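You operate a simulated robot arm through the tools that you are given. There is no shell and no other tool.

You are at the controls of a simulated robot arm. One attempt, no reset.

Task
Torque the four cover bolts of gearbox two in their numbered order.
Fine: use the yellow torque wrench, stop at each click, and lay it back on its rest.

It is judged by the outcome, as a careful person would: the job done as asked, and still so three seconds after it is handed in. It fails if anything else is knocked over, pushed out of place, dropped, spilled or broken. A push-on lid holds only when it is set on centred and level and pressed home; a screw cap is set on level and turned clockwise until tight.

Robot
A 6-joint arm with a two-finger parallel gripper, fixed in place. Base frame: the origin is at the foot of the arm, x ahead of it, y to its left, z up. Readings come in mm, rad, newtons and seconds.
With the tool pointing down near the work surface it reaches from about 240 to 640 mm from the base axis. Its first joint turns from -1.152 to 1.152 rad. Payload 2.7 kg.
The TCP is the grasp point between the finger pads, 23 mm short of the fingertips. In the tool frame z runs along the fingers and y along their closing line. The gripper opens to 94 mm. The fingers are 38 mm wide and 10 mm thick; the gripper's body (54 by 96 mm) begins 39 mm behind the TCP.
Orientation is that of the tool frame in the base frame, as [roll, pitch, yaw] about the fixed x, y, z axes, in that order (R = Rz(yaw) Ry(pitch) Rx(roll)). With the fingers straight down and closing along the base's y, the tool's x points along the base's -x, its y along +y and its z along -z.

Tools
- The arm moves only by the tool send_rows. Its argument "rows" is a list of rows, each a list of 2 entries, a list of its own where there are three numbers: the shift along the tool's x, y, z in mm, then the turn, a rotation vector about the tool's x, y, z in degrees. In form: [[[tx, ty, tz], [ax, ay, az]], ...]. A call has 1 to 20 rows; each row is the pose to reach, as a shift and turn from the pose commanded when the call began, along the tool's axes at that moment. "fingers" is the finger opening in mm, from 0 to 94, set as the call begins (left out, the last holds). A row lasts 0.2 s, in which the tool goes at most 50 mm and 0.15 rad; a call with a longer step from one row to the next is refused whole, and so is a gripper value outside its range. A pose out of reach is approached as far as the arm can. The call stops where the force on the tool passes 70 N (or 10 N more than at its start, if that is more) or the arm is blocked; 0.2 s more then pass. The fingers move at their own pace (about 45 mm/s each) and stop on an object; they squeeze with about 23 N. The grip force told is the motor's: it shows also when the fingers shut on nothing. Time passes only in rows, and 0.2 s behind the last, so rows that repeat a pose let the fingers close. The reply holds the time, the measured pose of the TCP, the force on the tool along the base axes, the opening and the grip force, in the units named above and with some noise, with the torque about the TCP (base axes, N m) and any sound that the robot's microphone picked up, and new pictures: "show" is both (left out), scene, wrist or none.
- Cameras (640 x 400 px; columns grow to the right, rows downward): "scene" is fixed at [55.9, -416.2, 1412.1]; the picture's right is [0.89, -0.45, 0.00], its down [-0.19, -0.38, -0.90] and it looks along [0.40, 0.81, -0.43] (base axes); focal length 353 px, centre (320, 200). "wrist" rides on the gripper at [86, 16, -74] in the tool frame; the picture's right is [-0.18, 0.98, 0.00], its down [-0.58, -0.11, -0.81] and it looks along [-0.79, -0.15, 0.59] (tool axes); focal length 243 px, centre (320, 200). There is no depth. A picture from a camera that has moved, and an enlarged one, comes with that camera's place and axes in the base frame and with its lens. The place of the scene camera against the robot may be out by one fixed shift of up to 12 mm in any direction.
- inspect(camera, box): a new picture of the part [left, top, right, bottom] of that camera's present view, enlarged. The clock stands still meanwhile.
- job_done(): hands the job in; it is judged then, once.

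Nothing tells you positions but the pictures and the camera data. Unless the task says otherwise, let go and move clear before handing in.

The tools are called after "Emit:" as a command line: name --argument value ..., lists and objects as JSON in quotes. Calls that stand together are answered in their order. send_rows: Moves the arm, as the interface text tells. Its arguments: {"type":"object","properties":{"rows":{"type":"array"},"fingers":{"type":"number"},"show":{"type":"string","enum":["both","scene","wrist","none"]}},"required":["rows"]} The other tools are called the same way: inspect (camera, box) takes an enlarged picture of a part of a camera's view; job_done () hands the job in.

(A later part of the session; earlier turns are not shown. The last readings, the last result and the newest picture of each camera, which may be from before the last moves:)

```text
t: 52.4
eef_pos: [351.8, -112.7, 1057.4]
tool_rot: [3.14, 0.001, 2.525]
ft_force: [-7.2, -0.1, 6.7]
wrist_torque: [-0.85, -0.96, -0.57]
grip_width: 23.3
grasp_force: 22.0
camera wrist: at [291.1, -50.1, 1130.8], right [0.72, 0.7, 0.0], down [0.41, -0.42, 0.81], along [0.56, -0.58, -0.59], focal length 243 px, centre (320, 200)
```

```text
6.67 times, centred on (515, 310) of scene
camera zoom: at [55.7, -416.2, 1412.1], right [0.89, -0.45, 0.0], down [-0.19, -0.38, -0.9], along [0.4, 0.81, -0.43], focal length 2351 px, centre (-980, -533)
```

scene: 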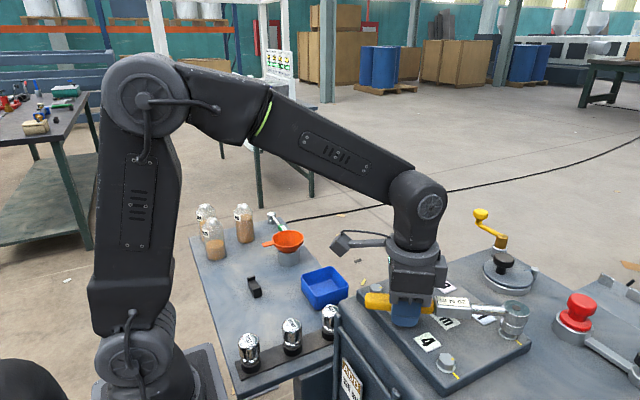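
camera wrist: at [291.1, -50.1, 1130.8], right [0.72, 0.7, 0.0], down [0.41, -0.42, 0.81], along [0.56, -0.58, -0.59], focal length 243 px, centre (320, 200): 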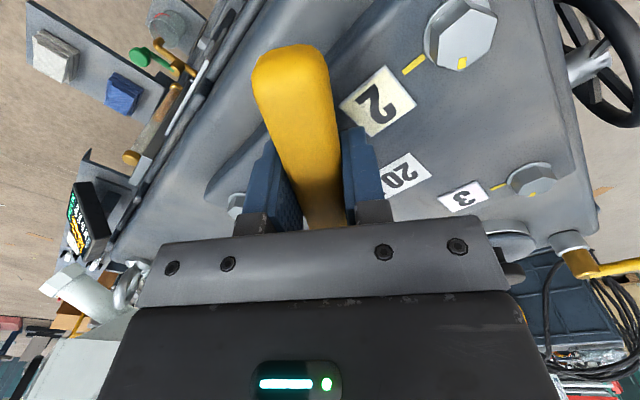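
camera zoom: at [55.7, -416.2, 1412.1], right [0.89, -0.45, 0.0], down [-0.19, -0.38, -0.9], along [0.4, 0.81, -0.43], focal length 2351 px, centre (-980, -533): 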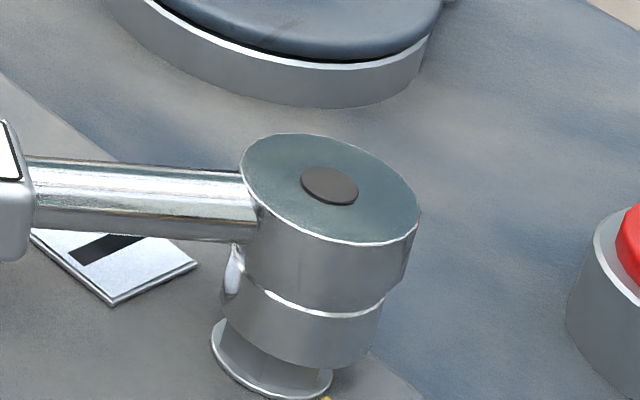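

It's blocked on top again, with a consistent sideways push, so I suspect a small lateral offset. I'll lift slightly and measure the socket rim against the bolt at high zoom.

Emit:
send_rows --rows '[[[0, 0, -3], [0, 0, 0]], [[0, 0, -6], [0, 0, 0]], [[0, 0, -9], [0, 0, 0]], [[0, 0, -9], [0, 0, 0]], [[0, 0, -9], [0, 0, 0]]]' --show "wrist"

Emit:
inspect --camera "scene" --box '[490, 290, 535, 345]'

Emit:
inspect --camera "scene" --box '[494, 315, 530, 340]'

```text
t: 53.6
eef_pos: [351.1, -112.0, 1066.9]
tool_rot: [3.141, 0.001, 2.525]
ft_force: [0.2, 0.9, -3.3]
wrist_torque: [0.09, 0.11, 0.02]
grip_width: 23.8
grasp_force: 23.4
camera wrist: at [290.4, -49.1, 1139.1], right [0.72, 0.7, 0.0], down [0.41, -0.42, 0.81], along [0.56, -0.58, -0.59], focal length 243 px, centre (320, 200)
```

wrist: 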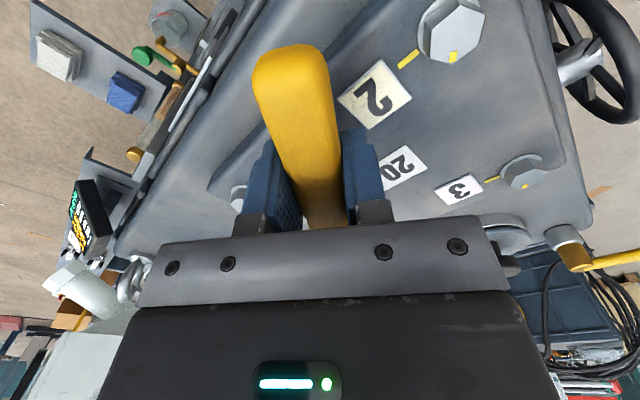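

```text
7.27 times, centred on (512, 318) of scene
camera zoom: at [56.0, -416.2, 1412.1], right [0.89, -0.45, 0.0], down [-0.19, -0.38, -0.9], along [0.4, 0.81, -0.43], focal length 2565 px, centre (-1080, -654)
```

zoom: 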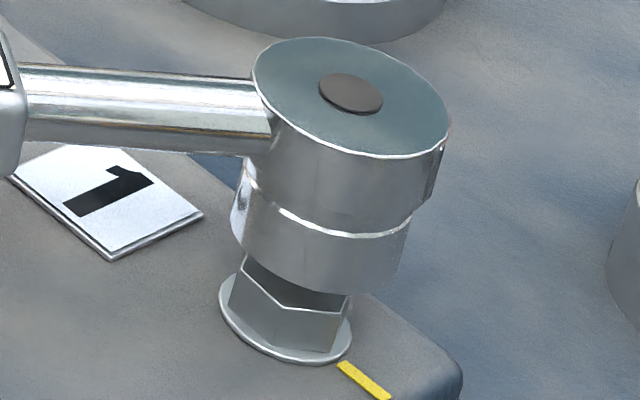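

```text
16.00 times, centred on (512, 328) of scene
camera zoom: at [56.0, -416.2, 1412.1], right [0.89, -0.45, 0.0], down [-0.19, -0.38, -0.9], along [0.4, 0.81, -0.43], focal length 5643 px, centre (-2752, -1840)
```

zoom: 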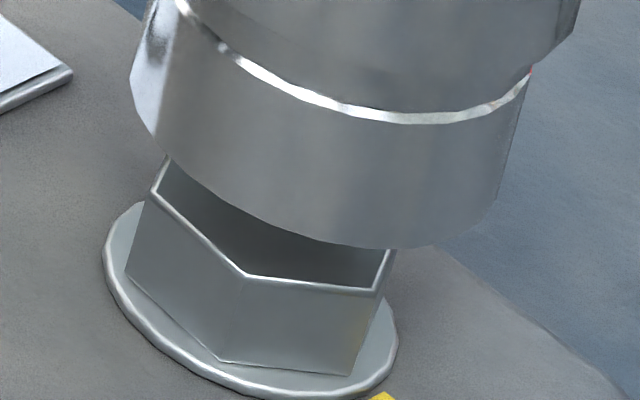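

The repeated presses tilted the wrench about 2.5° head-up in the grip, which pushed the socket's mouth outward. I'll pitch the tool to bring the wrench level again and recheck.

Emit:
send_rows --rows '[[[0, 0, -3], [0, 0.6, 0]], [[0, 0, -6], [0, 1.3, 0]], [[0, 0, -8], [0, 2, 0]], [[0, 0, -8], [0, 2.5, 0]], [[0, 0, -8], [0, 2.5, 0]], [[0, 0, -8], [0, 2.5, 0]]]'

Emit:
inspect --camera "scene" --box '[490, 290, 535, 345]'

Emit:
inspect --camera "scene" --box '[494, 315, 530, 340]'

```text
t: 55.0
eef_pos: [352.6, -113.4, 1073.8]
tool_rot: [-3.141, -0.044, 2.525]
ft_force: [0.9, 0.6, -2.4]
wrist_torque: [0.1, 0.14, 0.0]
grip_width: 23.9
grasp_force: 23.0
camera wrist: at [293.4, -52.1, 1150.7], right [0.72, 0.7, -0.01], down [0.44, -0.45, 0.78], along [0.54, -0.56, -0.63], focal length 243 px, centre (320, 200)
```

scene: 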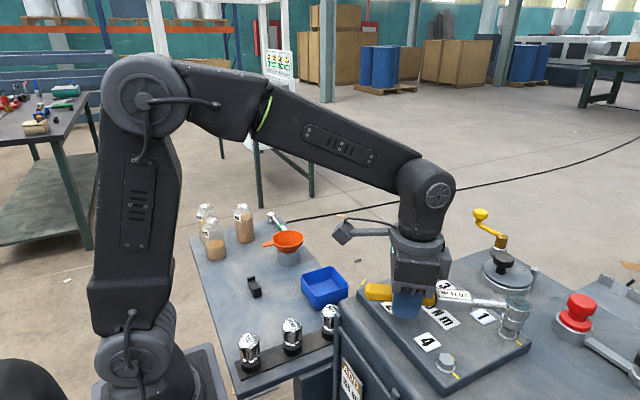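
wrist: 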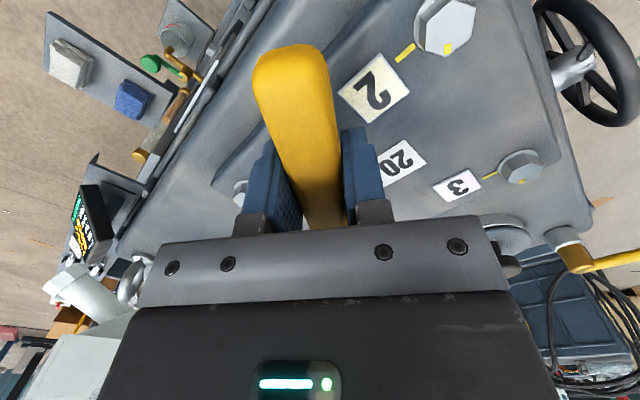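

```text
7.27 times, centred on (512, 318) of scene
camera zoom: at [56.0, -416.2, 1412.1], right [0.89, -0.45, 0.0], down [-0.19, -0.38, -0.9], along [0.4, 0.81, -0.43], focal length 2565 px, centre (-1080, -654)
```

zoom: 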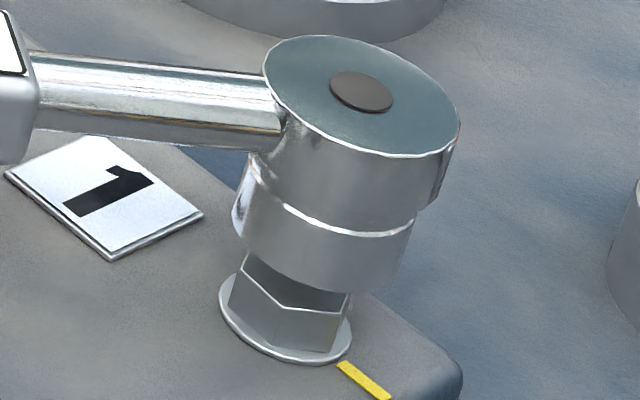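

```text
16.00 times, centred on (512, 328) of scene
camera zoom: at [56.0, -416.2, 1412.1], right [0.89, -0.45, 0.0], down [-0.19, -0.38, -0.9], along [0.4, 0.81, -0.43], focal length 5643 px, centre (-2752, -1840)
```

zoom: 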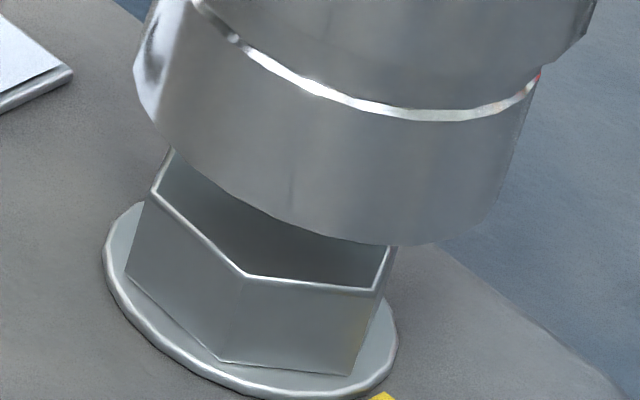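

The wrench is level again and nearly centred. I'll shift about 0.8 mm toward the handle and approach the bolt gently.

Emit:
send_rows --rows '[[[0.8, -0.1, 2], [0, 0, 0]], [[0.7, -0.1, 4], [0, 0, 0]], [[0.6, -0.1, 6], [0, 0, 0]], [[0.5, -0.1, 8], [0, 0, 0]], [[0.45, -0.1, 9.5], [0, 0, 0]], [[0.45, -0.1, 9.5], [0, 0, 0]]]' --show "none"

Emit:
inspect --camera "scene" --box '[490, 290, 535, 345]'

Emit:
inspect --camera "scene" --box '[494, 315, 530, 340]'

```text
t: 56.4
eef_pos: [350.5, -111.8, 1063.2]
tool_rot: [3.141, -0.043, 2.524]
ft_force: [-0.1, -0.6, -3.3]
wrist_torque: [0.04, 0.12, 0.04]
grip_width: 23.9
grasp_force: 22.7
```

```text
7.27 times, centred on (512, 318) of scene
camera zoom: at [56.0, -416.2, 1412.1], right [0.89, -0.45, 0.0], down [-0.19, -0.38, -0.9], along [0.4, 0.81, -0.43], focal length 2565 px, centre (-1080, -654)
```

zoom: 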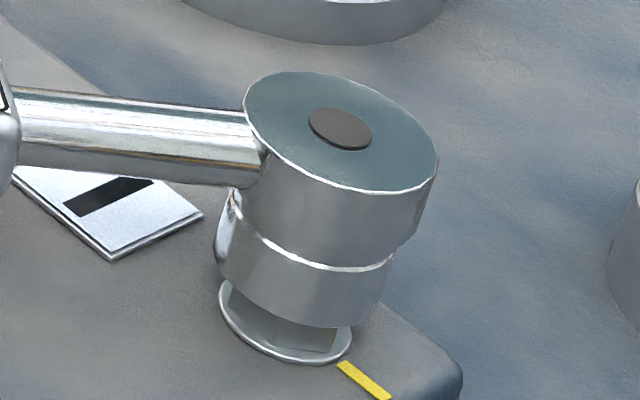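

```text
16.00 times, centred on (512, 328) of scene
camera zoom: at [56.0, -416.2, 1412.1], right [0.89, -0.45, 0.0], down [-0.19, -0.38, -0.9], along [0.4, 0.81, -0.43], focal length 5643 px, centre (-2752, -1840)
```

zoom: 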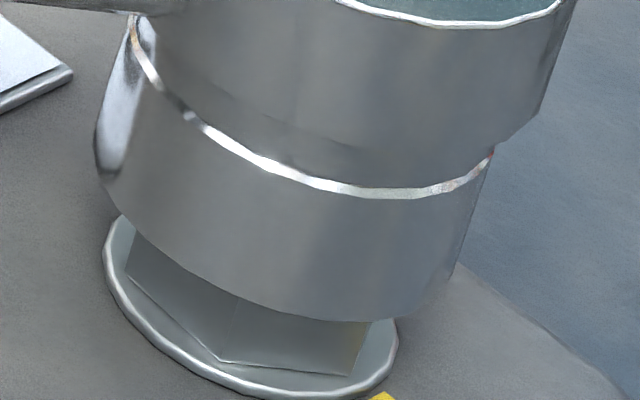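

No contact yet. I'm lowering in 2 mm steps.

Emit:
send_rows --rows '[[[-0.04, 0, 1], [0, 0, 0]], [[-0.09, 0, 2], [0, 0, 0]], [[-0.09, 0, 2], [0, 0, 0]]]' --show "none"

Emit:
inspect --camera "scene" --box '[494, 315, 530, 340]'

```text
t: 57.2
eef_pos: [350.7, -113.1, 1061.6]
tool_rot: [-3.141, -0.042, 2.525]
ft_force: [2.8, -0.7, -1.0]
wrist_torque: [-0.09, -0.2, 0.1]
grip_width: 24.0
grasp_force: 23.0
```

```text
16.00 times, centred on (512, 328) of scene
camera zoom: at [56.1, -416.3, 1412.1], right [0.89, -0.45, 0.0], down [-0.19, -0.38, -0.9], along [0.4, 0.81, -0.43], focal length 5643 px, centre (-2752, -1840)
```

zoom: 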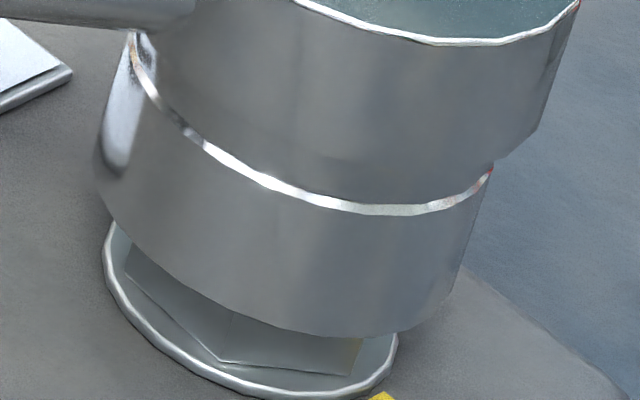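

Light contact, and the side force has now reversed sign, so the centre is between the two positions. I'm nudging back about 0.3 mm and easing down.

Emit:
send_rows --rows '[[[-0.25, 0.15, 0], [0, 0, 0]], [[-0.3, 0.15, 1], [0, 0, 0]], [[-0.33, 0.15, 2], [0, 0, 0]], [[-0.33, 0.15, 2], [0, 0, 0]]]' --show "none"

Emit:
inspect --camera "scene" --box '[494, 315, 530, 340]'

```text
t: 58.2
eef_pos: [349.9, -113.0, 1060.9]
tool_rot: [-3.141, -0.044, 2.525]
ft_force: [2.5, -0.7, -1.2]
wrist_torque: [-0.08, -0.11, 0.0]
grip_width: 24.0
grasp_force: 23.1
```

```text
16.00 times, centred on (512, 328) of scene
camera zoom: at [56.0, -416.3, 1412.1], right [0.89, -0.45, 0.0], down [-0.19, -0.38, -0.9], along [0.4, 0.81, -0.43], focal length 5643 px, centre (-2752, -1840)
```

zoom: 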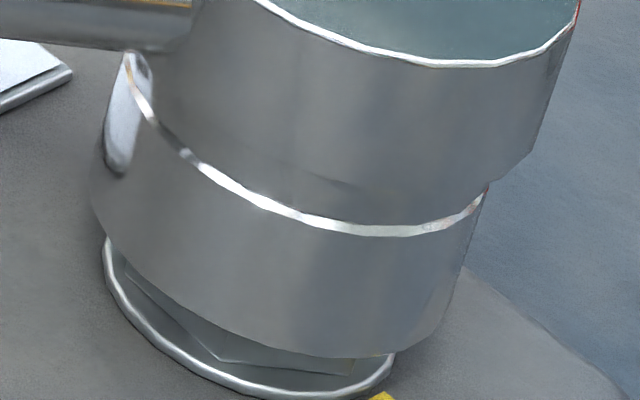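

The socket is sliding over the hex with almost no force. I'm continuing down until it seats.

Emit:
send_rows --rows '[[[-0.04, 0, 1], [0, 0, 0]], [[-0.09, 0, 2], [0, 0, 0]], [[-0.13, 0, 3], [0, 0, 0]], [[-0.13, 0, 3], [0, 0, 0]]]' --show "none"

Emit:
inspect --camera "scene" --box '[494, 315, 530, 340]'

```text
t: 59.2
eef_pos: [350.9, -113.4, 1057.5]
tool_rot: [3.141, -0.044, 2.527]
ft_force: [-0.1, 0.3, -3.7]
wrist_torque: [0.15, 0.21, 0.14]
grip_width: 23.8
grasp_force: 23.0
```

```text
16.00 times, centred on (512, 328) of scene
camera zoom: at [56.0, -416.2, 1412.1], right [0.89, -0.45, 0.0], down [-0.19, -0.38, -0.9], along [0.4, 0.81, -0.43], focal length 5643 px, centre (-2752, -1840)
```

zoom: 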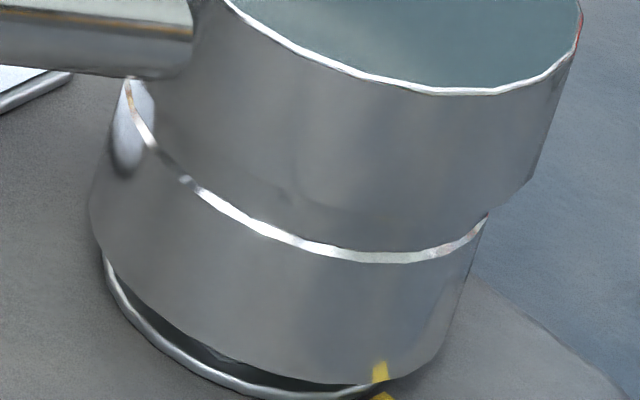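

Nearly down to the flange with no resistance. A little further.

Emit:
send_rows --rows '[[[-0.04, 0, 1], [0, 0, 0]], [[-0.09, 0, 2], [0, 0, 0]], [[-0.11, 0, 2.5], [0, 0, 0]], [[-0.11, 0, 2.5], [0, 0, 0]]]' --show "wrist"

Emit:
inspect --camera "scene" --box '[494, 315, 530, 340]'

Emit:
inspect --camera "scene" --box '[360, 250, 540, 390]'

```text
t: 60.2
eef_pos: [351.1, -112.8, 1056.2]
tool_rot: [-3.141, -0.044, 2.525]
ft_force: [-0.1, -0.3, -3.8]
wrist_torque: [0.13, 0.16, 0.0]
grip_width: 23.9
grasp_force: 23.4
camera wrist: at [292.6, -51.9, 1132.4], right [0.72, 0.7, -0.01], down [0.44, -0.45, 0.78], along [0.54, -0.56, -0.63], focal length 243 px, centre (320, 200)
```

wrist: 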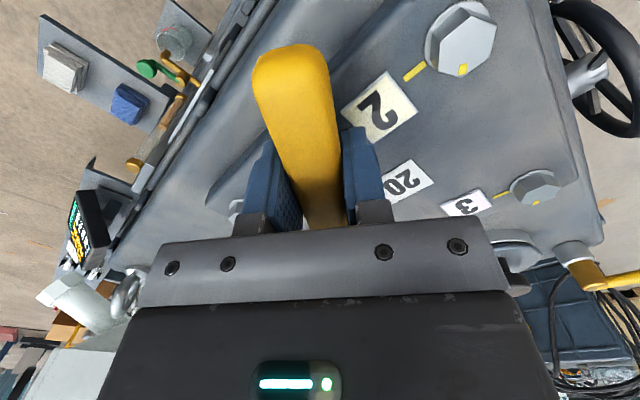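

```text
16.00 times, centred on (512, 328) of scene
camera zoom: at [56.0, -416.2, 1412.1], right [0.89, -0.45, 0.0], down [-0.19, -0.38, -0.9], along [0.4, 0.81, -0.43], focal length 5643 px, centre (-2752, -1840)
```

zoom: 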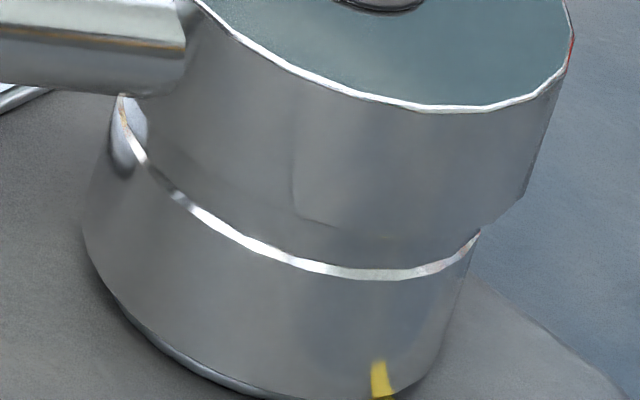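

```text
2.86 times, centred on (450, 320) of scene
camera zoom: at [56.0, -416.2, 1412.1], right [0.89, -0.45, 0.0], down [-0.19, -0.38, -0.9], along [0.4, 0.81, -0.43], focal length 1008 px, centre (-51, -143)
```

zoom: 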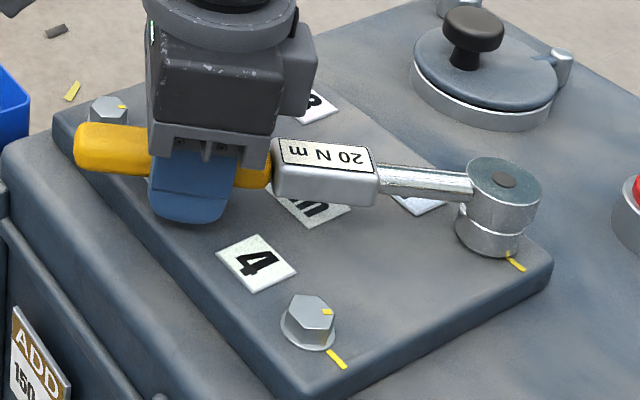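

The socket now covers the whole hex. I'm feeling for the bottom with one more small step.

Emit:
send_rows --rows '[[[-0.04, 0, 1], [0, 0, 0]], [[-0.09, 0, 2], [0, 0, 0]], [[-0.09, 0, 2], [0, 0, 0]]]' --show "none"

Emit:
inspect --camera "scene" --box '[490, 300, 535, 350]'

```text
t: 61.0
eef_pos: [351.3, -111.6, 1053.8]
tool_rot: [-3.14, -0.044, 2.525]
ft_force: [0.6, -1.1, -2.1]
wrist_torque: [0.0, 0.06, -0.11]
grip_width: 23.9
grasp_force: 22.9
```

```text
8.00 times, centred on (512, 325) of scene
camera zoom: at [56.0, -416.2, 1412.1], right [0.89, -0.45, 0.0], down [-0.19, -0.38, -0.9], along [0.4, 0.81, -0.43], focal length 2822 px, centre (-1220, -800)
```

zoom: 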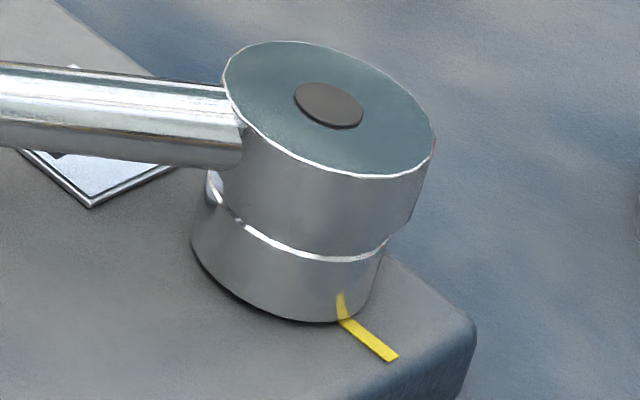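

The socket is seated on bolt 1. I'm starting the clockwise arc in small increments, watching force and listening for the click.

Emit:
send_rows --rows '[[[-0.02, 2.65, 0], [-0.04, 0, 1]], [[-0.09, 5.3, 0], [-0.09, 0, 2]], [[-0.21, 7.94, -0.01], [-0.13, 0, 3]], [[-0.37, 10.59, -0.02], [-0.17, 0, 4]], [[-0.58, 13.23, -0.03], [-0.22, 0, 5]], [[-0.83, 15.87, -0.04], [-0.26, 0, 6]]]' --show "none"

```text
t: 62.4
eef_pos: [361.2, -99.6, 1052.4]
tool_rot: [-3.141, -0.043, 2.423]
ft_force: [7.0, -5.4, -5.8]
wrist_torque: [0.28, 0.26, 0.15]
grip_width: 24.1
grasp_force: 23.3
```

There's little turning resistance so far, just a slight radial pull. I'm easing 0.6 mm inward and continuing.

Emit:
send_rows --rows '[[[-0.3, 2.65, 0], [-0.04, 0, 1]], [[-0.6, 5.3, 0], [-0.09, 0, 2]], [[-0.8, 7.94, -0.01], [-0.13, 0, 3]], [[-0.97, 10.59, -0.02], [-0.17, 0, 4]], [[-1.18, 13.23, -0.03], [-0.22, 0, 5]], [[-1.43, 15.87, -0.04], [-0.26, 0, 6]]]' --show "scene"

Emit:
inspect --camera "scene" --box '[400, 260, 540, 360]'

```text
t: 63.8
eef_pos: [372.3, -89.9, 1052.7]
tool_rot: [3.141, -0.043, 2.316]
ft_force: [7.9, -2.2, -5.9]
wrist_torque: [0.42, 0.28, 0.59]
grip_width: 24.0
grasp_force: 23.1
```

scene: 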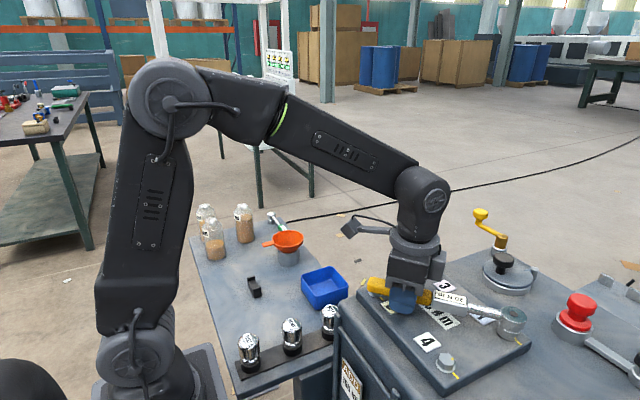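

```text
4.00 times, centred on (470, 310) of scene
camera zoom: at [56.3, -416.3, 1412.0], right [0.89, -0.45, 0.0], down [-0.19, -0.38, -0.9], along [0.4, 0.81, -0.43], focal length 1411 px, centre (-280, -240)
```

zoom: 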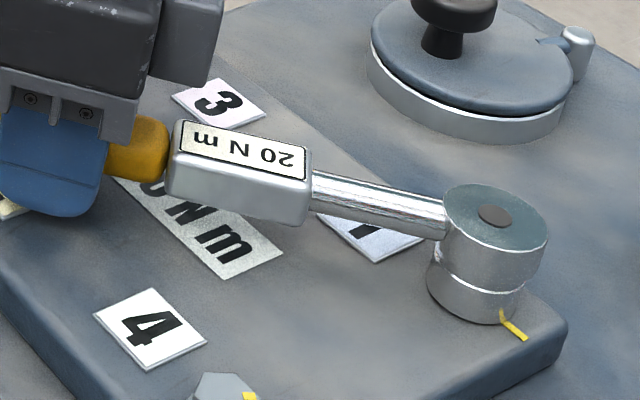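

No real torque yet, only a small centring offset of about 0.8 mm. I'm correcting that and continuing the arc.

Emit:
send_rows --rows '[[[-0.5, 2.9, 0.2], [-0.04, 0, 1]], [[-0.85, 5.68, 0.4], [-0.09, 0, 2]], [[-0.97, 8.32, 0.4], [-0.13, 0, 3]], [[-1.13, 10.97, 0.4], [-0.17, 0, 4]], [[-1.34, 13.61, 0.4], [-0.22, 0, 5]], [[-1.59, 16.25, 0.4], [-0.26, 0, 6]], [[-1.9, 18.88, 0.35], [-0.31, 0, 7]], [[-2.24, 21.5, 0.35], [-0.35, 0, 8]]]' --show "none"

```text
t: 65.6
eef_pos: [388.5, -73.6, 1052.3]
tool_rot: [-3.141, -0.045, 2.176]
ft_force: [-10.2, 3.9, -2.2]
wrist_torque: [0.03, 0.11, -0.84]
grip_width: 24.0
grasp_force: 23.2
```

I over-corrected slightly, so I'm backing off half. The bolt is turning with almost no torque so far.

Emit:
send_rows --rows '[[[0.38, 2.38, 0], [-0.04, 0, 1]], [[0.31, 5.03, 0], [-0.09, 0, 2]], [[0.19, 7.67, 0], [-0.13, 0, 3]], [[0.03, 10.32, 0], [-0.17, 0, 4]], [[-0.18, 12.96, 0], [-0.22, 0, 5]], [[-0.43, 15.6, 0], [-0.26, 0, 6]], [[-0.73, 18.23, -0.05], [-0.31, 0, 7]], [[-1.08, 20.86, -0.05], [-0.35, 0, 8]]]' --show "scene"

Emit:
inspect --camera "scene" --box '[380, 250, 540, 360]'

```text
t: 67.4
eef_pos: [406.7, -65.0, 1053.8]
tool_rot: [-3.141, -0.044, 2.036]
ft_force: [-0.1, -3.5, -8.0]
wrist_torque: [0.52, 0.3, -0.07]
grip_width: 24.3
grasp_force: 22.5
```

scene: 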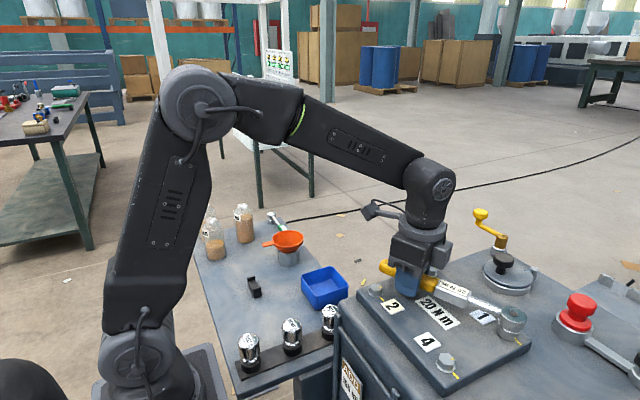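

```text
3.64 times, centred on (460, 305) of scene
camera zoom: at [56.1, -416.4, 1412.0], right [0.89, -0.45, 0.0], down [-0.19, -0.38, -0.9], along [0.4, 0.81, -0.43], focal length 1282 px, centre (-189, -182)
```

zoom: 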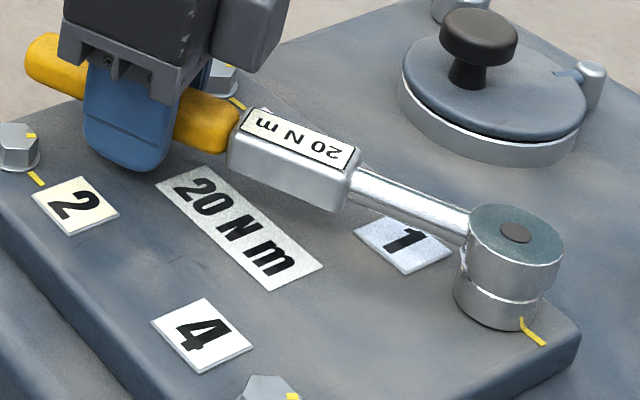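

Still turning freely, with the bolt at about −63°. I'm continuing to about 106°, where I must stop before the fingers reach bolt 3.

Emit:
send_rows --rows '[[[-0.02, 2.65, 0.2], [-0.04, 0, 1]], [[-0.09, 5.3, 0.4], [-0.09, 0, 2]], [[-0.21, 7.94, 0.4], [-0.13, 0, 3]], [[-0.37, 10.59, 0.4], [-0.17, 0, 4]], [[-0.58, 13.23, 0.4], [-0.22, 0, 5]], [[-0.83, 15.87, 0.4], [-0.26, 0, 6]], [[-1.13, 18.5, 0.35], [-0.31, 0, 7]], [[-1.48, 21.13, 0.35], [-0.35, 0, 8]]]' --show "none"

Emit:
inspect --camera "scene" --box '[380, 250, 540, 360]'

```text
t: 69.2
eef_pos: [426.5, -57.2, 1051.6]
tool_rot: [-3.141, -0.045, 1.896]
ft_force: [-5.2, 1.1, 0.7]
wrist_torque: [-0.45, -0.12, -0.47]
grip_width: 24.1
grasp_force: 23.1
```

```text
3.64 times, centred on (460, 305) of scene
camera zoom: at [55.8, -416.2, 1412.1], right [0.89, -0.45, 0.0], down [-0.19, -0.38, -0.9], along [0.4, 0.81, -0.43], focal length 1282 px, centre (-189, -182)
```

zoom: 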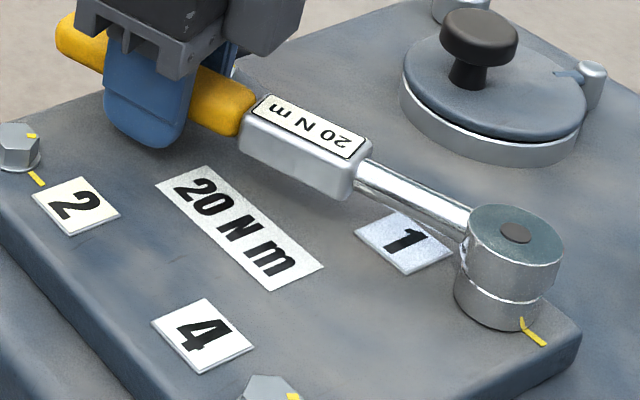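

The bolt is still free at about −71°. I'll take the last safe few degrees of this stroke, to about 105°.

Emit:
send_rows --rows '[[[-0.05, 2.6, 0], [-0.04, 0, 1]], [[-0.1, 5.25, 0], [-0.09, 0, 2]], [[-0.21, 7.9, 0], [-0.13, 0, 3]], [[-0.37, 10.5, 0], [-0.17, 0, 4]], [[-0.37, 10.5, 0], [-0.17, 0, 4]]]' --show "wrist"

Emit:
inspect --camera "scene" --box '[380, 250, 540, 360]'

```text
t: 70.4
eef_pos: [436.3, -52.8, 1053.1]
tool_rot: [-3.138, -0.045, 1.825]
ft_force: [-0.1, 2.9, -7.9]
wrist_torque: [0.68, 0.17, 0.09]
grip_width: 24.0
grasp_force: 23.0
camera wrist: at [431.9, 30.9, 1129.3], right [1.0, 0.07, -0.01], down [0.05, -0.62, 0.78], along [0.05, -0.78, -0.63], focal length 243 px, centre (320, 200)
```

wrist: 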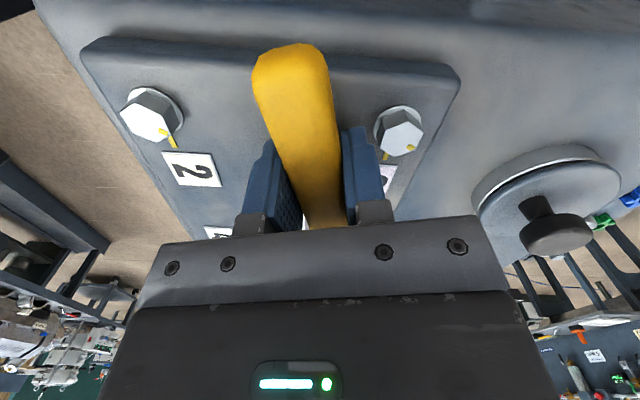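

```text
3.64 times, centred on (460, 305) of scene
camera zoom: at [56.0, -416.2, 1412.1], right [0.89, -0.45, 0.0], down [-0.19, -0.38, -0.9], along [0.4, 0.81, -0.43], focal length 1282 px, centre (-189, -182)
```

zoom: 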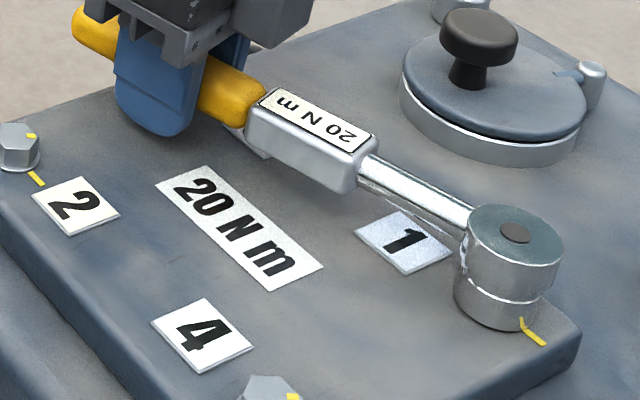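

I've reached the end of the safe stroke at about 105°, with no click yet. I'm lifting off, swinging the handle back 60° (one hex flat), and reseating.

Emit:
send_rows --rows '[[[0.2, 0, -4], [0, 0, 0]], [[0.5, 0, -11], [0, 0, 0]], [[1, 0, -22], [0, 0, 0]], [[1.3, 0, -30], [0, 0, 0]], [[0, -19.8, -30], [0.33, 0, -7.5]], [[-3.9, -39.3, -30.2], [0.65, 0, -15]], [[-10.2, -58.1, -30.5], [0.98, 0, -22.5]], [[-19, -75.9, -30.9], [1.31, 0, -30]], [[-30, -92.4, -31.4], [1.64, 0, -37.5]], [[-43.1, -107.3, -32], [1.96, 0, -45]], [[-58, -120.4, -32.6], [2.29, 0, -52.5]], [[-74.5, -131.5, -33.3], [2.62, 0, -59.9]], [[-74.5, -131.5, -33.3], [2.62, 0, -59.9]], [[-74.5, -131.5, -33.3], [2.62, 0, -59.9]]]'

Emit:
inspect --camera "scene" --box '[490, 290, 535, 345]'

Emit:
inspect --camera "scene" --box '[490, 315, 530, 340]'

```text
t: 73.4
eef_pos: [329.6, -160.2, 1082.7]
tool_rot: [3.141, -0.039, 2.872]
ft_force: [14.7, -6.0, -0.9]
wrist_torque: [-0.39, -0.99, -0.31]
grip_width: 23.8
grasp_force: 23.2
camera wrist: at [253.5, -122.2, 1159.2], right [0.44, 0.9, -0.01], down [0.56, -0.27, 0.78], along [0.7, -0.35, -0.62], focal length 243 px, centre (320, 200)
```

scene: 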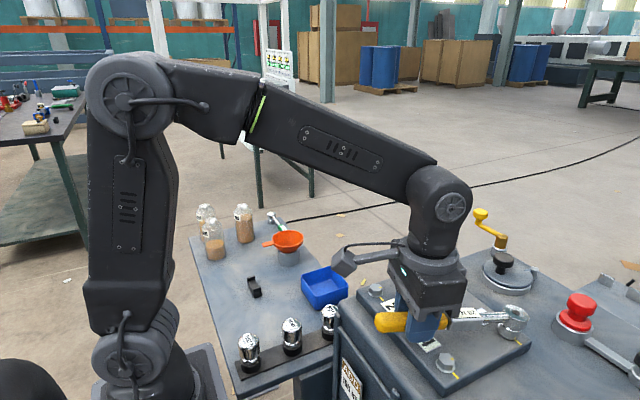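
wrist: 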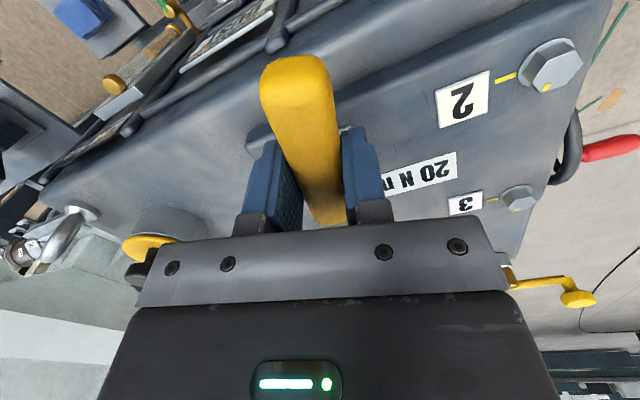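

```text
7.27 times, centred on (512, 318) of scene
camera zoom: at [56.4, -416.4, 1412.0], right [0.89, -0.45, 0.0], down [-0.19, -0.38, -0.9], along [0.4, 0.81, -0.43], focal length 2565 px, centre (-1080, -654)
```

zoom: 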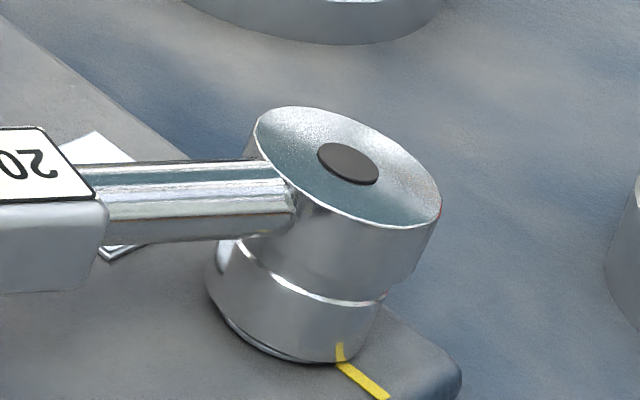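

```text
16.00 times, centred on (510, 328) of scene
camera zoom: at [56.4, -416.4, 1412.0], right [0.89, -0.45, 0.0], down [-0.19, -0.38, -0.9], along [0.4, 0.81, -0.43], focal length 5643 px, centre (-2720, -1840)
```

zoom: 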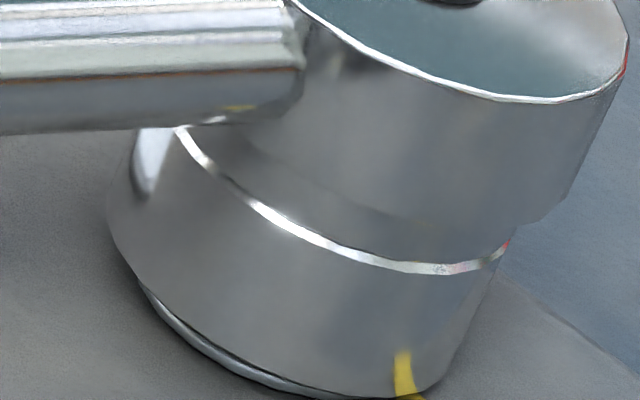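

The socket stuck on the bolt: the wrench pivoted in the grip instead of lifting, so the head is still on bolt 1 with the handle raised. I'll lower the handle back to level before doing anything else.

Emit:
send_rows --rows '[[[-0.2, 0, 5], [0, 0, 0]], [[-0.45, 0, 10], [0, 0, 0]], [[-0.65, 0, 15], [0, 0, 0]], [[-0.9, 0, 20], [0, 0, 0]], [[-1.1, 0, 25], [0, 0, 0]], [[-1.25, 0, 28], [0, 0, 0]], [[-1.25, 0, 28], [0, 0, 0]]]'

Emit:
inspect --camera "scene" --box '[490, 290, 535, 345]'

Emit:
inspect --camera "scene" --box '[370, 260, 540, 370]'

```text
t: 75.0
eef_pos: [326.0, -158.0, 1054.0]
tool_rot: [-3.141, -0.053, 2.873]
ft_force: [-27.2, 11.1, 5.6]
wrist_torque: [0.03, -0.24, 0.44]
grip_width: 23.8
grasp_force: 22.9
camera wrist: at [251.4, -122.1, 1131.4], right [0.44, 0.9, -0.01], down [0.57, -0.27, 0.78], along [0.69, -0.35, -0.63], focal length 243 px, centre (320, 200)
```

scene: 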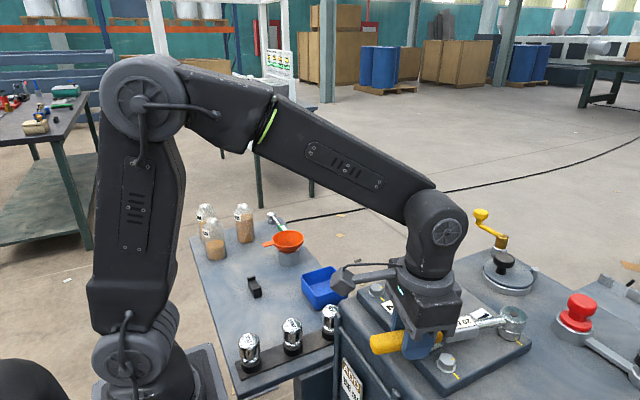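
wrist: 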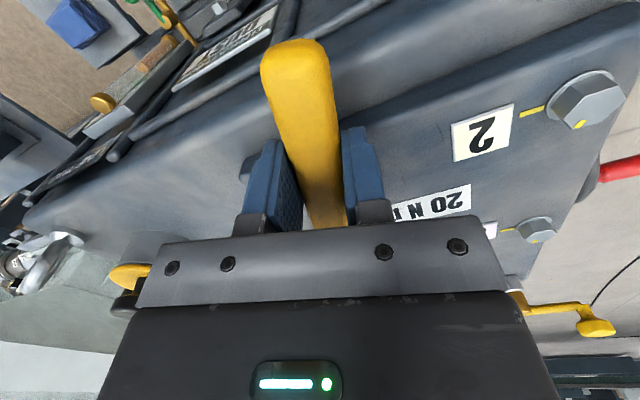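

```text
7.27 times, centred on (512, 318) of scene
camera zoom: at [55.1, -415.9, 1412.2], right [0.89, -0.45, 0.0], down [-0.19, -0.38, -0.9], along [0.4, 0.81, -0.43], focal length 2565 px, centre (-1080, -654)
```

zoom: 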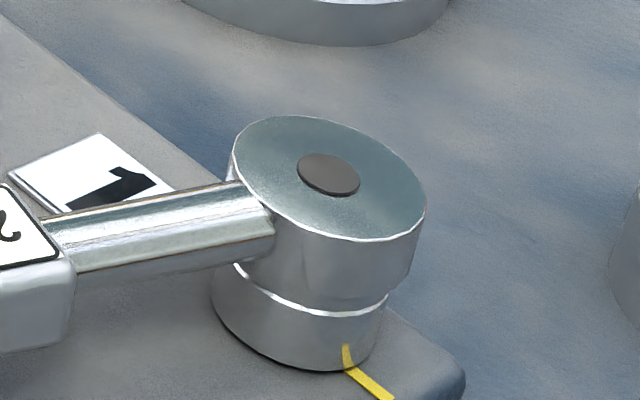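

```text
3.64 times, centred on (455, 315) of scene
camera zoom: at [55.1, -415.9, 1412.2], right [0.89, -0.45, 0.0], down [-0.19, -0.38, -0.9], along [0.4, 0.81, -0.43], focal length 1282 px, centre (-171, -218)
```

zoom: 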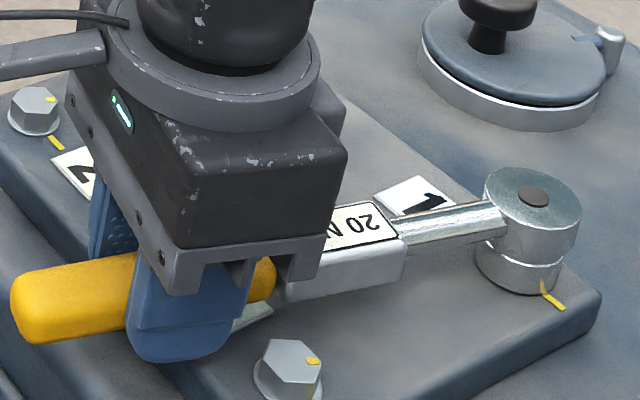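

The wrench is level and seated again, but the handle slid about 3 mm in the grip. I'm relieving the radial load first.

Emit:
send_rows --rows '[[[1, 0, 0], [0, 0, 0]], [[2, 0, 0], [0, 0, 0]], [[2.8, 0, 0], [0, 0, 0]], [[2.8, 0, 0], [0, 0, 0]]]' --show "none"

```text
t: 76.0
eef_pos: [327.1, -159.6, 1053.8]
tool_rot: [-3.141, -0.042, 2.872]
ft_force: [-2.1, 3.4, -5.9]
wrist_torque: [0.26, 0.74, 0.4]
grip_width: 24.0
grasp_force: 23.0
```

Loads are relieved. I'm turning clockwise again in small steps to feel whether the bolt is still where I left it, which would mean the wrench ratchets.

Emit:
send_rows --rows '[[[-0.02, 2.7, 0], [-0.04, 0, 1]], [[-0.09, 5.4, 0], [-0.08, 0, 2]], [[-0.21, 8.09, 0], [-0.12, 0, 3]], [[-0.38, 10.78, 0], [-0.16, 0, 4]], [[-0.59, 13.47, -0.02], [-0.2, 0, 5]]]' --show "none"

```text
t: 77.2
eef_pos: [330.2, -146.5, 1054.9]
tool_rot: [-3.141, -0.04, 2.784]
ft_force: [-5.6, 5.9, 3.0]
wrist_torque: [-0.04, -0.53, 0.62]
grip_width: 23.8
grasp_force: 22.6
```

Still free. Continuing.

Emit:
send_rows --rows '[[[0.3, 2.7, 0], [-0.04, 0, 1]], [[0.3, 5.4, 0], [-0.08, 0, 2]], [[0.19, 8.09, 0], [-0.12, 0, 3]], [[0.02, 10.78, 0], [-0.16, 0, 4]], [[-0.19, 13.47, -0.02], [-0.2, 0, 5]]]' --show "none"

```text
t: 78.4
eef_pos: [335.5, -135.4, 1054.9]
tool_rot: [-3.141, -0.043, 2.698]
ft_force: [0.1, 3.8, -2.5]
wrist_torque: [0.17, 0.16, 0.55]
grip_width: 23.7
grasp_force: 23.0
```

Emit:
send_rows --rows '[[[-0.02, 2.9, 0], [-0.04, 0, 1]], [[-0.09, 5.6, 0], [-0.08, 0, 2]], [[-0.21, 8.3, 0], [-0.12, 0, 3]], [[-0.38, 11, 0], [-0.16, 0, 4]], [[-0.59, 13.7, -0.02], [-0.2, 0, 5]]]' --show "none"

```text
t: 79.6
eef_pos: [341.8, -121.8, 1053.7]
tool_rot: [-3.14, -0.045, 2.61]
ft_force: [-0.3, -0.8, -0.9]
wrist_torque: [-0.06, 0.0, -0.17]
grip_width: 23.7
grasp_force: 22.7
```

Emit:
send_rows --rows '[[[-0.02, 2.7, 0], [-0.04, 0, 1]], [[-0.09, 5.4, 0], [-0.08, 0, 2]], [[-0.21, 8.09, 0], [-0.12, 0, 3]], [[-0.38, 10.78, 0], [-0.16, 0, 4]], [[-0.59, 13.47, -0.02], [-0.2, 0, 5]], [[-0.85, 16.16, -0.03], [-0.25, 0, 6]]]' --show "none"

```text
t: 81.0
eef_pos: [351.2, -108.4, 1054.9]
tool_rot: [-3.14, -0.044, 2.504]
ft_force: [0.3, 0.1, -3.8]
wrist_torque: [0.24, 0.29, 0.18]
grip_width: 23.5
grasp_force: 23.0
```

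Emit:
inspect --camera "scene" --box '[490, 300, 535, 350]'

```text
8.00 times, centred on (512, 325) of scene
camera zoom: at [56.0, -416.2, 1412.1], right [0.89, -0.45, 0.0], down [-0.19, -0.38, -0.9], along [0.4, 0.81, -0.43], focal length 2822 px, centre (-1220, -800)
```

zoom: 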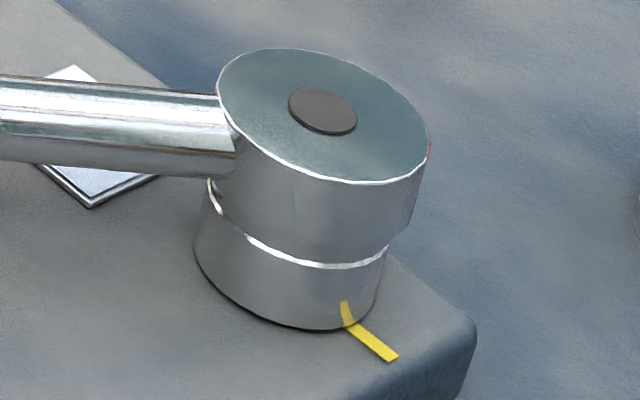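

The socket is fully down. Continuing clockwise.

Emit:
send_rows --rows '[[[-0.02, 2.7, 0], [-0.04, 0, 1]], [[-0.09, 5.4, 0], [-0.08, 0, 2]], [[-0.21, 8.09, 0], [-0.12, 0, 3]], [[-0.38, 10.78, 0], [-0.16, 0, 4]], [[-0.59, 13.47, -0.02], [-0.2, 0, 5]], [[-0.85, 16.16, -0.03], [-0.25, 0, 6]], [[-1.15, 18.84, -0.04], [-0.29, 0, 7]], [[-1.5, 21.52, -0.05], [-0.33, 0, 8]]]' --show "none"

```text
t: 82.8
eef_pos: [364.1, -92.0, 1054.2]
tool_rot: [-3.139, -0.045, 2.366]
ft_force: [-11.2, 11.6, 3.1]
wrist_torque: [-0.15, -0.23, 0.15]
grip_width: 23.9
grasp_force: 22.9
```

Emit:
send_rows --rows '[[[0.5, 2.7, 0], [-0.04, 0, 1]], [[0.9, 5.4, 0], [-0.08, 0, 2]], [[0.8, 8.09, 0], [-0.12, 0, 3]], [[0.62, 10.78, 0], [-0.16, 0, 4]], [[0.41, 13.47, -0.02], [-0.2, 0, 5]], [[0.15, 16.16, -0.03], [-0.25, 0, 6]], [[-0.15, 18.84, -0.04], [-0.29, 0, 7]], [[-0.5, 21.52, -0.05], [-0.33, 0, 8]]]' --show "none"

```text
t: 84.6
eef_pos: [380.4, -77.3, 1055.8]
tool_rot: [-3.14, -0.04, 2.223]
ft_force: [4.5, -7.8, 1.3]
wrist_torque: [-0.52, -0.37, -0.13]
grip_width: 23.9
grasp_force: 22.7
```

Emit:
send_rows --rows '[[[-0.2, 2.7, 0], [-0.04, 0, 1]], [[-0.5, 5.4, 0], [-0.08, 0, 2]], [[-0.61, 8.09, 0], [-0.12, 0, 3]], [[-0.78, 10.78, 0], [-0.16, 0, 4]], [[-0.99, 13.47, -0.02], [-0.2, 0, 5]], [[-1.25, 16.16, -0.03], [-0.25, 0, 6]], [[-1.55, 18.84, -0.04], [-0.29, 0, 7]], [[-1.9, 21.52, -0.05], [-0.33, 0, 8]]]' --show "none"

```text
t: 86.4
eef_pos: [398.4, -66.1, 1055.2]
tool_rot: [-3.137, -0.042, 2.088]
ft_force: [15.2, -17.3, -5.9]
wrist_torque: [0.16, -0.04, 0.94]
grip_width: 23.9
grasp_force: 23.0
```

Emit:
send_rows --rows '[[[-0.6, 2.9, 0], [-0.04, 0, 1]], [[-1.2, 5.7, 0.3], [-0.08, 0, 2]], [[-1.41, 8.4, 0.5], [-0.12, 0, 3]], [[-1.58, 11.1, 0.5], [-0.16, 0, 4]], [[-1.79, 13.8, 0.5], [-0.2, 0, 5]], [[-2.05, 16.5, 0.5], [-0.25, 0, 6]], [[-2.35, 19.1, 0.5], [-0.29, 0, 7]], [[-2.7, 21.8, 0.5], [-0.33, 0, 8]]]' --show "none"

```text
t: 88.2
eef_pos: [416.7, -56.6, 1053.2]
tool_rot: [-3.14, -0.042, 1.947]
ft_force: [-6.1, 24.9, 8.8]
wrist_torque: [-0.47, -0.41, 0.79]
grip_width: 23.8
grasp_force: 22.8
```

Emit:
send_rows --rows '[[[0.3, 2.6, 0], [-0.04, 0, 1]], [[0.55, 5.2, -0.3], [-0.08, 0, 2]], [[0.45, 7.9, -0.4], [-0.12, 0, 3]], [[0.25, 10.6, -0.4], [-0.16, 0, 4]], [[0.05, 13.2, -0.4], [-0.2, 0, 5]], [[-0.2, 15.9, -0.4], [-0.25, 0, 6]], [[-0.2, 15.9, -0.4], [-0.25, 0, 6]]]' --show "wrist"

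Emit:
inspect --camera "scene" --box '[380, 250, 540, 360]'

```text
t: 89.8
eef_pos: [433.6, -51.8, 1054.6]
tool_rot: [-3.138, -0.044, 1.84]
ft_force: [-0.9, 9.0, -6.8]
wrist_torque: [1.06, 0.28, 0.34]
grip_width: 24.0
grasp_force: 22.6
camera wrist: at [427.6, 33.0, 1131.6], right [1.0, 0.08, -0.01], down [0.06, -0.62, 0.78], along [0.06, -0.78, -0.62], focal length 243 px, centre (320, 200)
```

wrist: 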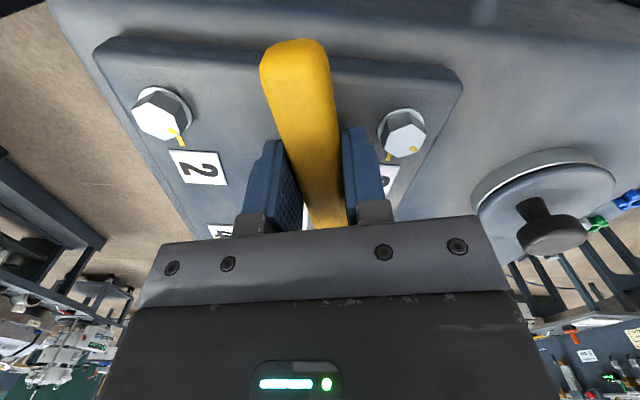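

```text
3.64 times, centred on (460, 305) of scene
camera zoom: at [56.0, -416.0, 1412.1], right [0.89, -0.45, 0.0], down [-0.19, -0.38, -0.9], along [0.4, 0.81, -0.43], focal length 1282 px, centre (-189, -182)
```

zoom: 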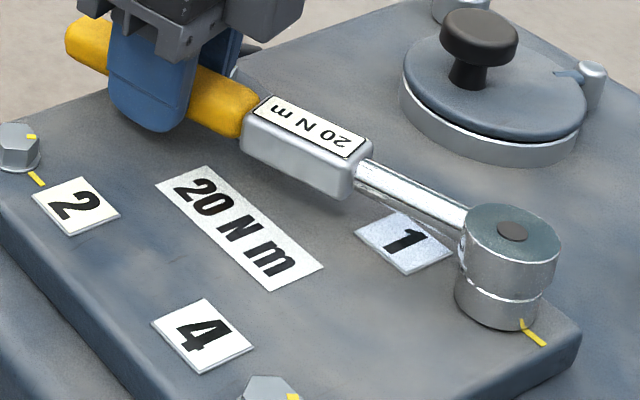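

Still no torque at 105°. I need to see the bolt's mark, so I'll first zero the binding load in the grip so the socket can lift off without jamming.

Emit:
send_rows --rows '[[[0.25, 0, 0.2], [0, 0, 0]], [[0.25, 0, 0.3], [0, 0, 0]], [[0.25, 0, 0.3], [0, 0, 0]]]' --show "none"

```text
t: 90.6
eef_pos: [434.2, -51.5, 1054.8]
tool_rot: [-3.141, -0.039, 1.841]
ft_force: [0.4, 2.1, -2.1]
wrist_torque: [0.15, 0.03, 0.21]
grip_width: 23.8
grasp_force: 23.0
```

Loads are near zero. I'm lifting very slowly and watching for sticking.

Emit:
send_rows --rows '[[[0.02, 0, -0.4], [0, 0, 0]], [[0.04, 0, -0.8], [0, 0, 0]], [[0.05, 0, -1.2], [0, 0, 0]], [[0.07, 0, -1.6], [0, 0, 0]], [[0.09, 0, -2], [0, 0, 0]]]' --show "none"

```text
t: 91.8
eef_pos: [433.7, -51.6, 1055.9]
tool_rot: [-3.14, -0.043, 1.842]
ft_force: [3.8, 5.3, -3.0]
wrist_torque: [0.37, -0.05, 0.73]
grip_width: 24.0
grasp_force: 22.7
```

Emit:
send_rows --rows '[[[0.1, 0.15, -0.4], [0, 0, 0]], [[0.1, 0.25, -0.8], [0, 0, 0]], [[0.1, 0.25, -1.2], [0, 0, 0]], [[0.1, 0.25, -1.6], [0, 0, 0]], [[0.1, 0.25, -2], [0, 0, 0]], [[0.12, 0.25, -2.5], [0, 0, 0]], [[0.14, 0.25, -3], [0, 0, 0]]]' --show "none"

Emit:
inspect --camera "scene" --box '[490, 300, 535, 350]'

```text
t: 93.4
eef_pos: [433.3, -52.8, 1057.2]
tool_rot: [-3.137, -0.04, 1.839]
ft_force: [3.5, -8.6, -5.6]
wrist_torque: [0.36, 0.08, 0.1]
grip_width: 24.0
grasp_force: 22.8
```

```text
8.00 times, centred on (512, 325) of scene
camera zoom: at [56.1, -416.5, 1412.0], right [0.89, -0.45, 0.0], down [-0.19, -0.38, -0.9], along [0.4, 0.81, -0.43], focal length 2822 px, centre (-1220, -800)
```

zoom: 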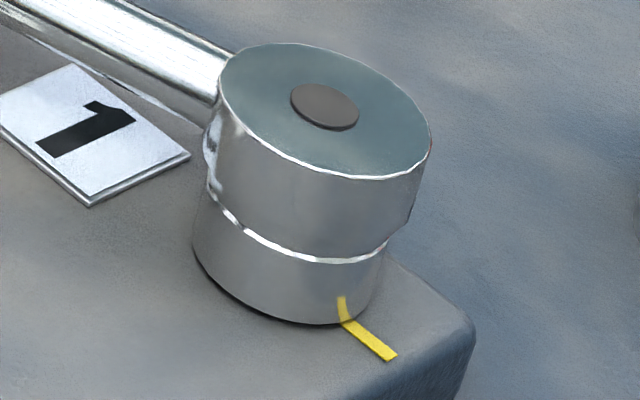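

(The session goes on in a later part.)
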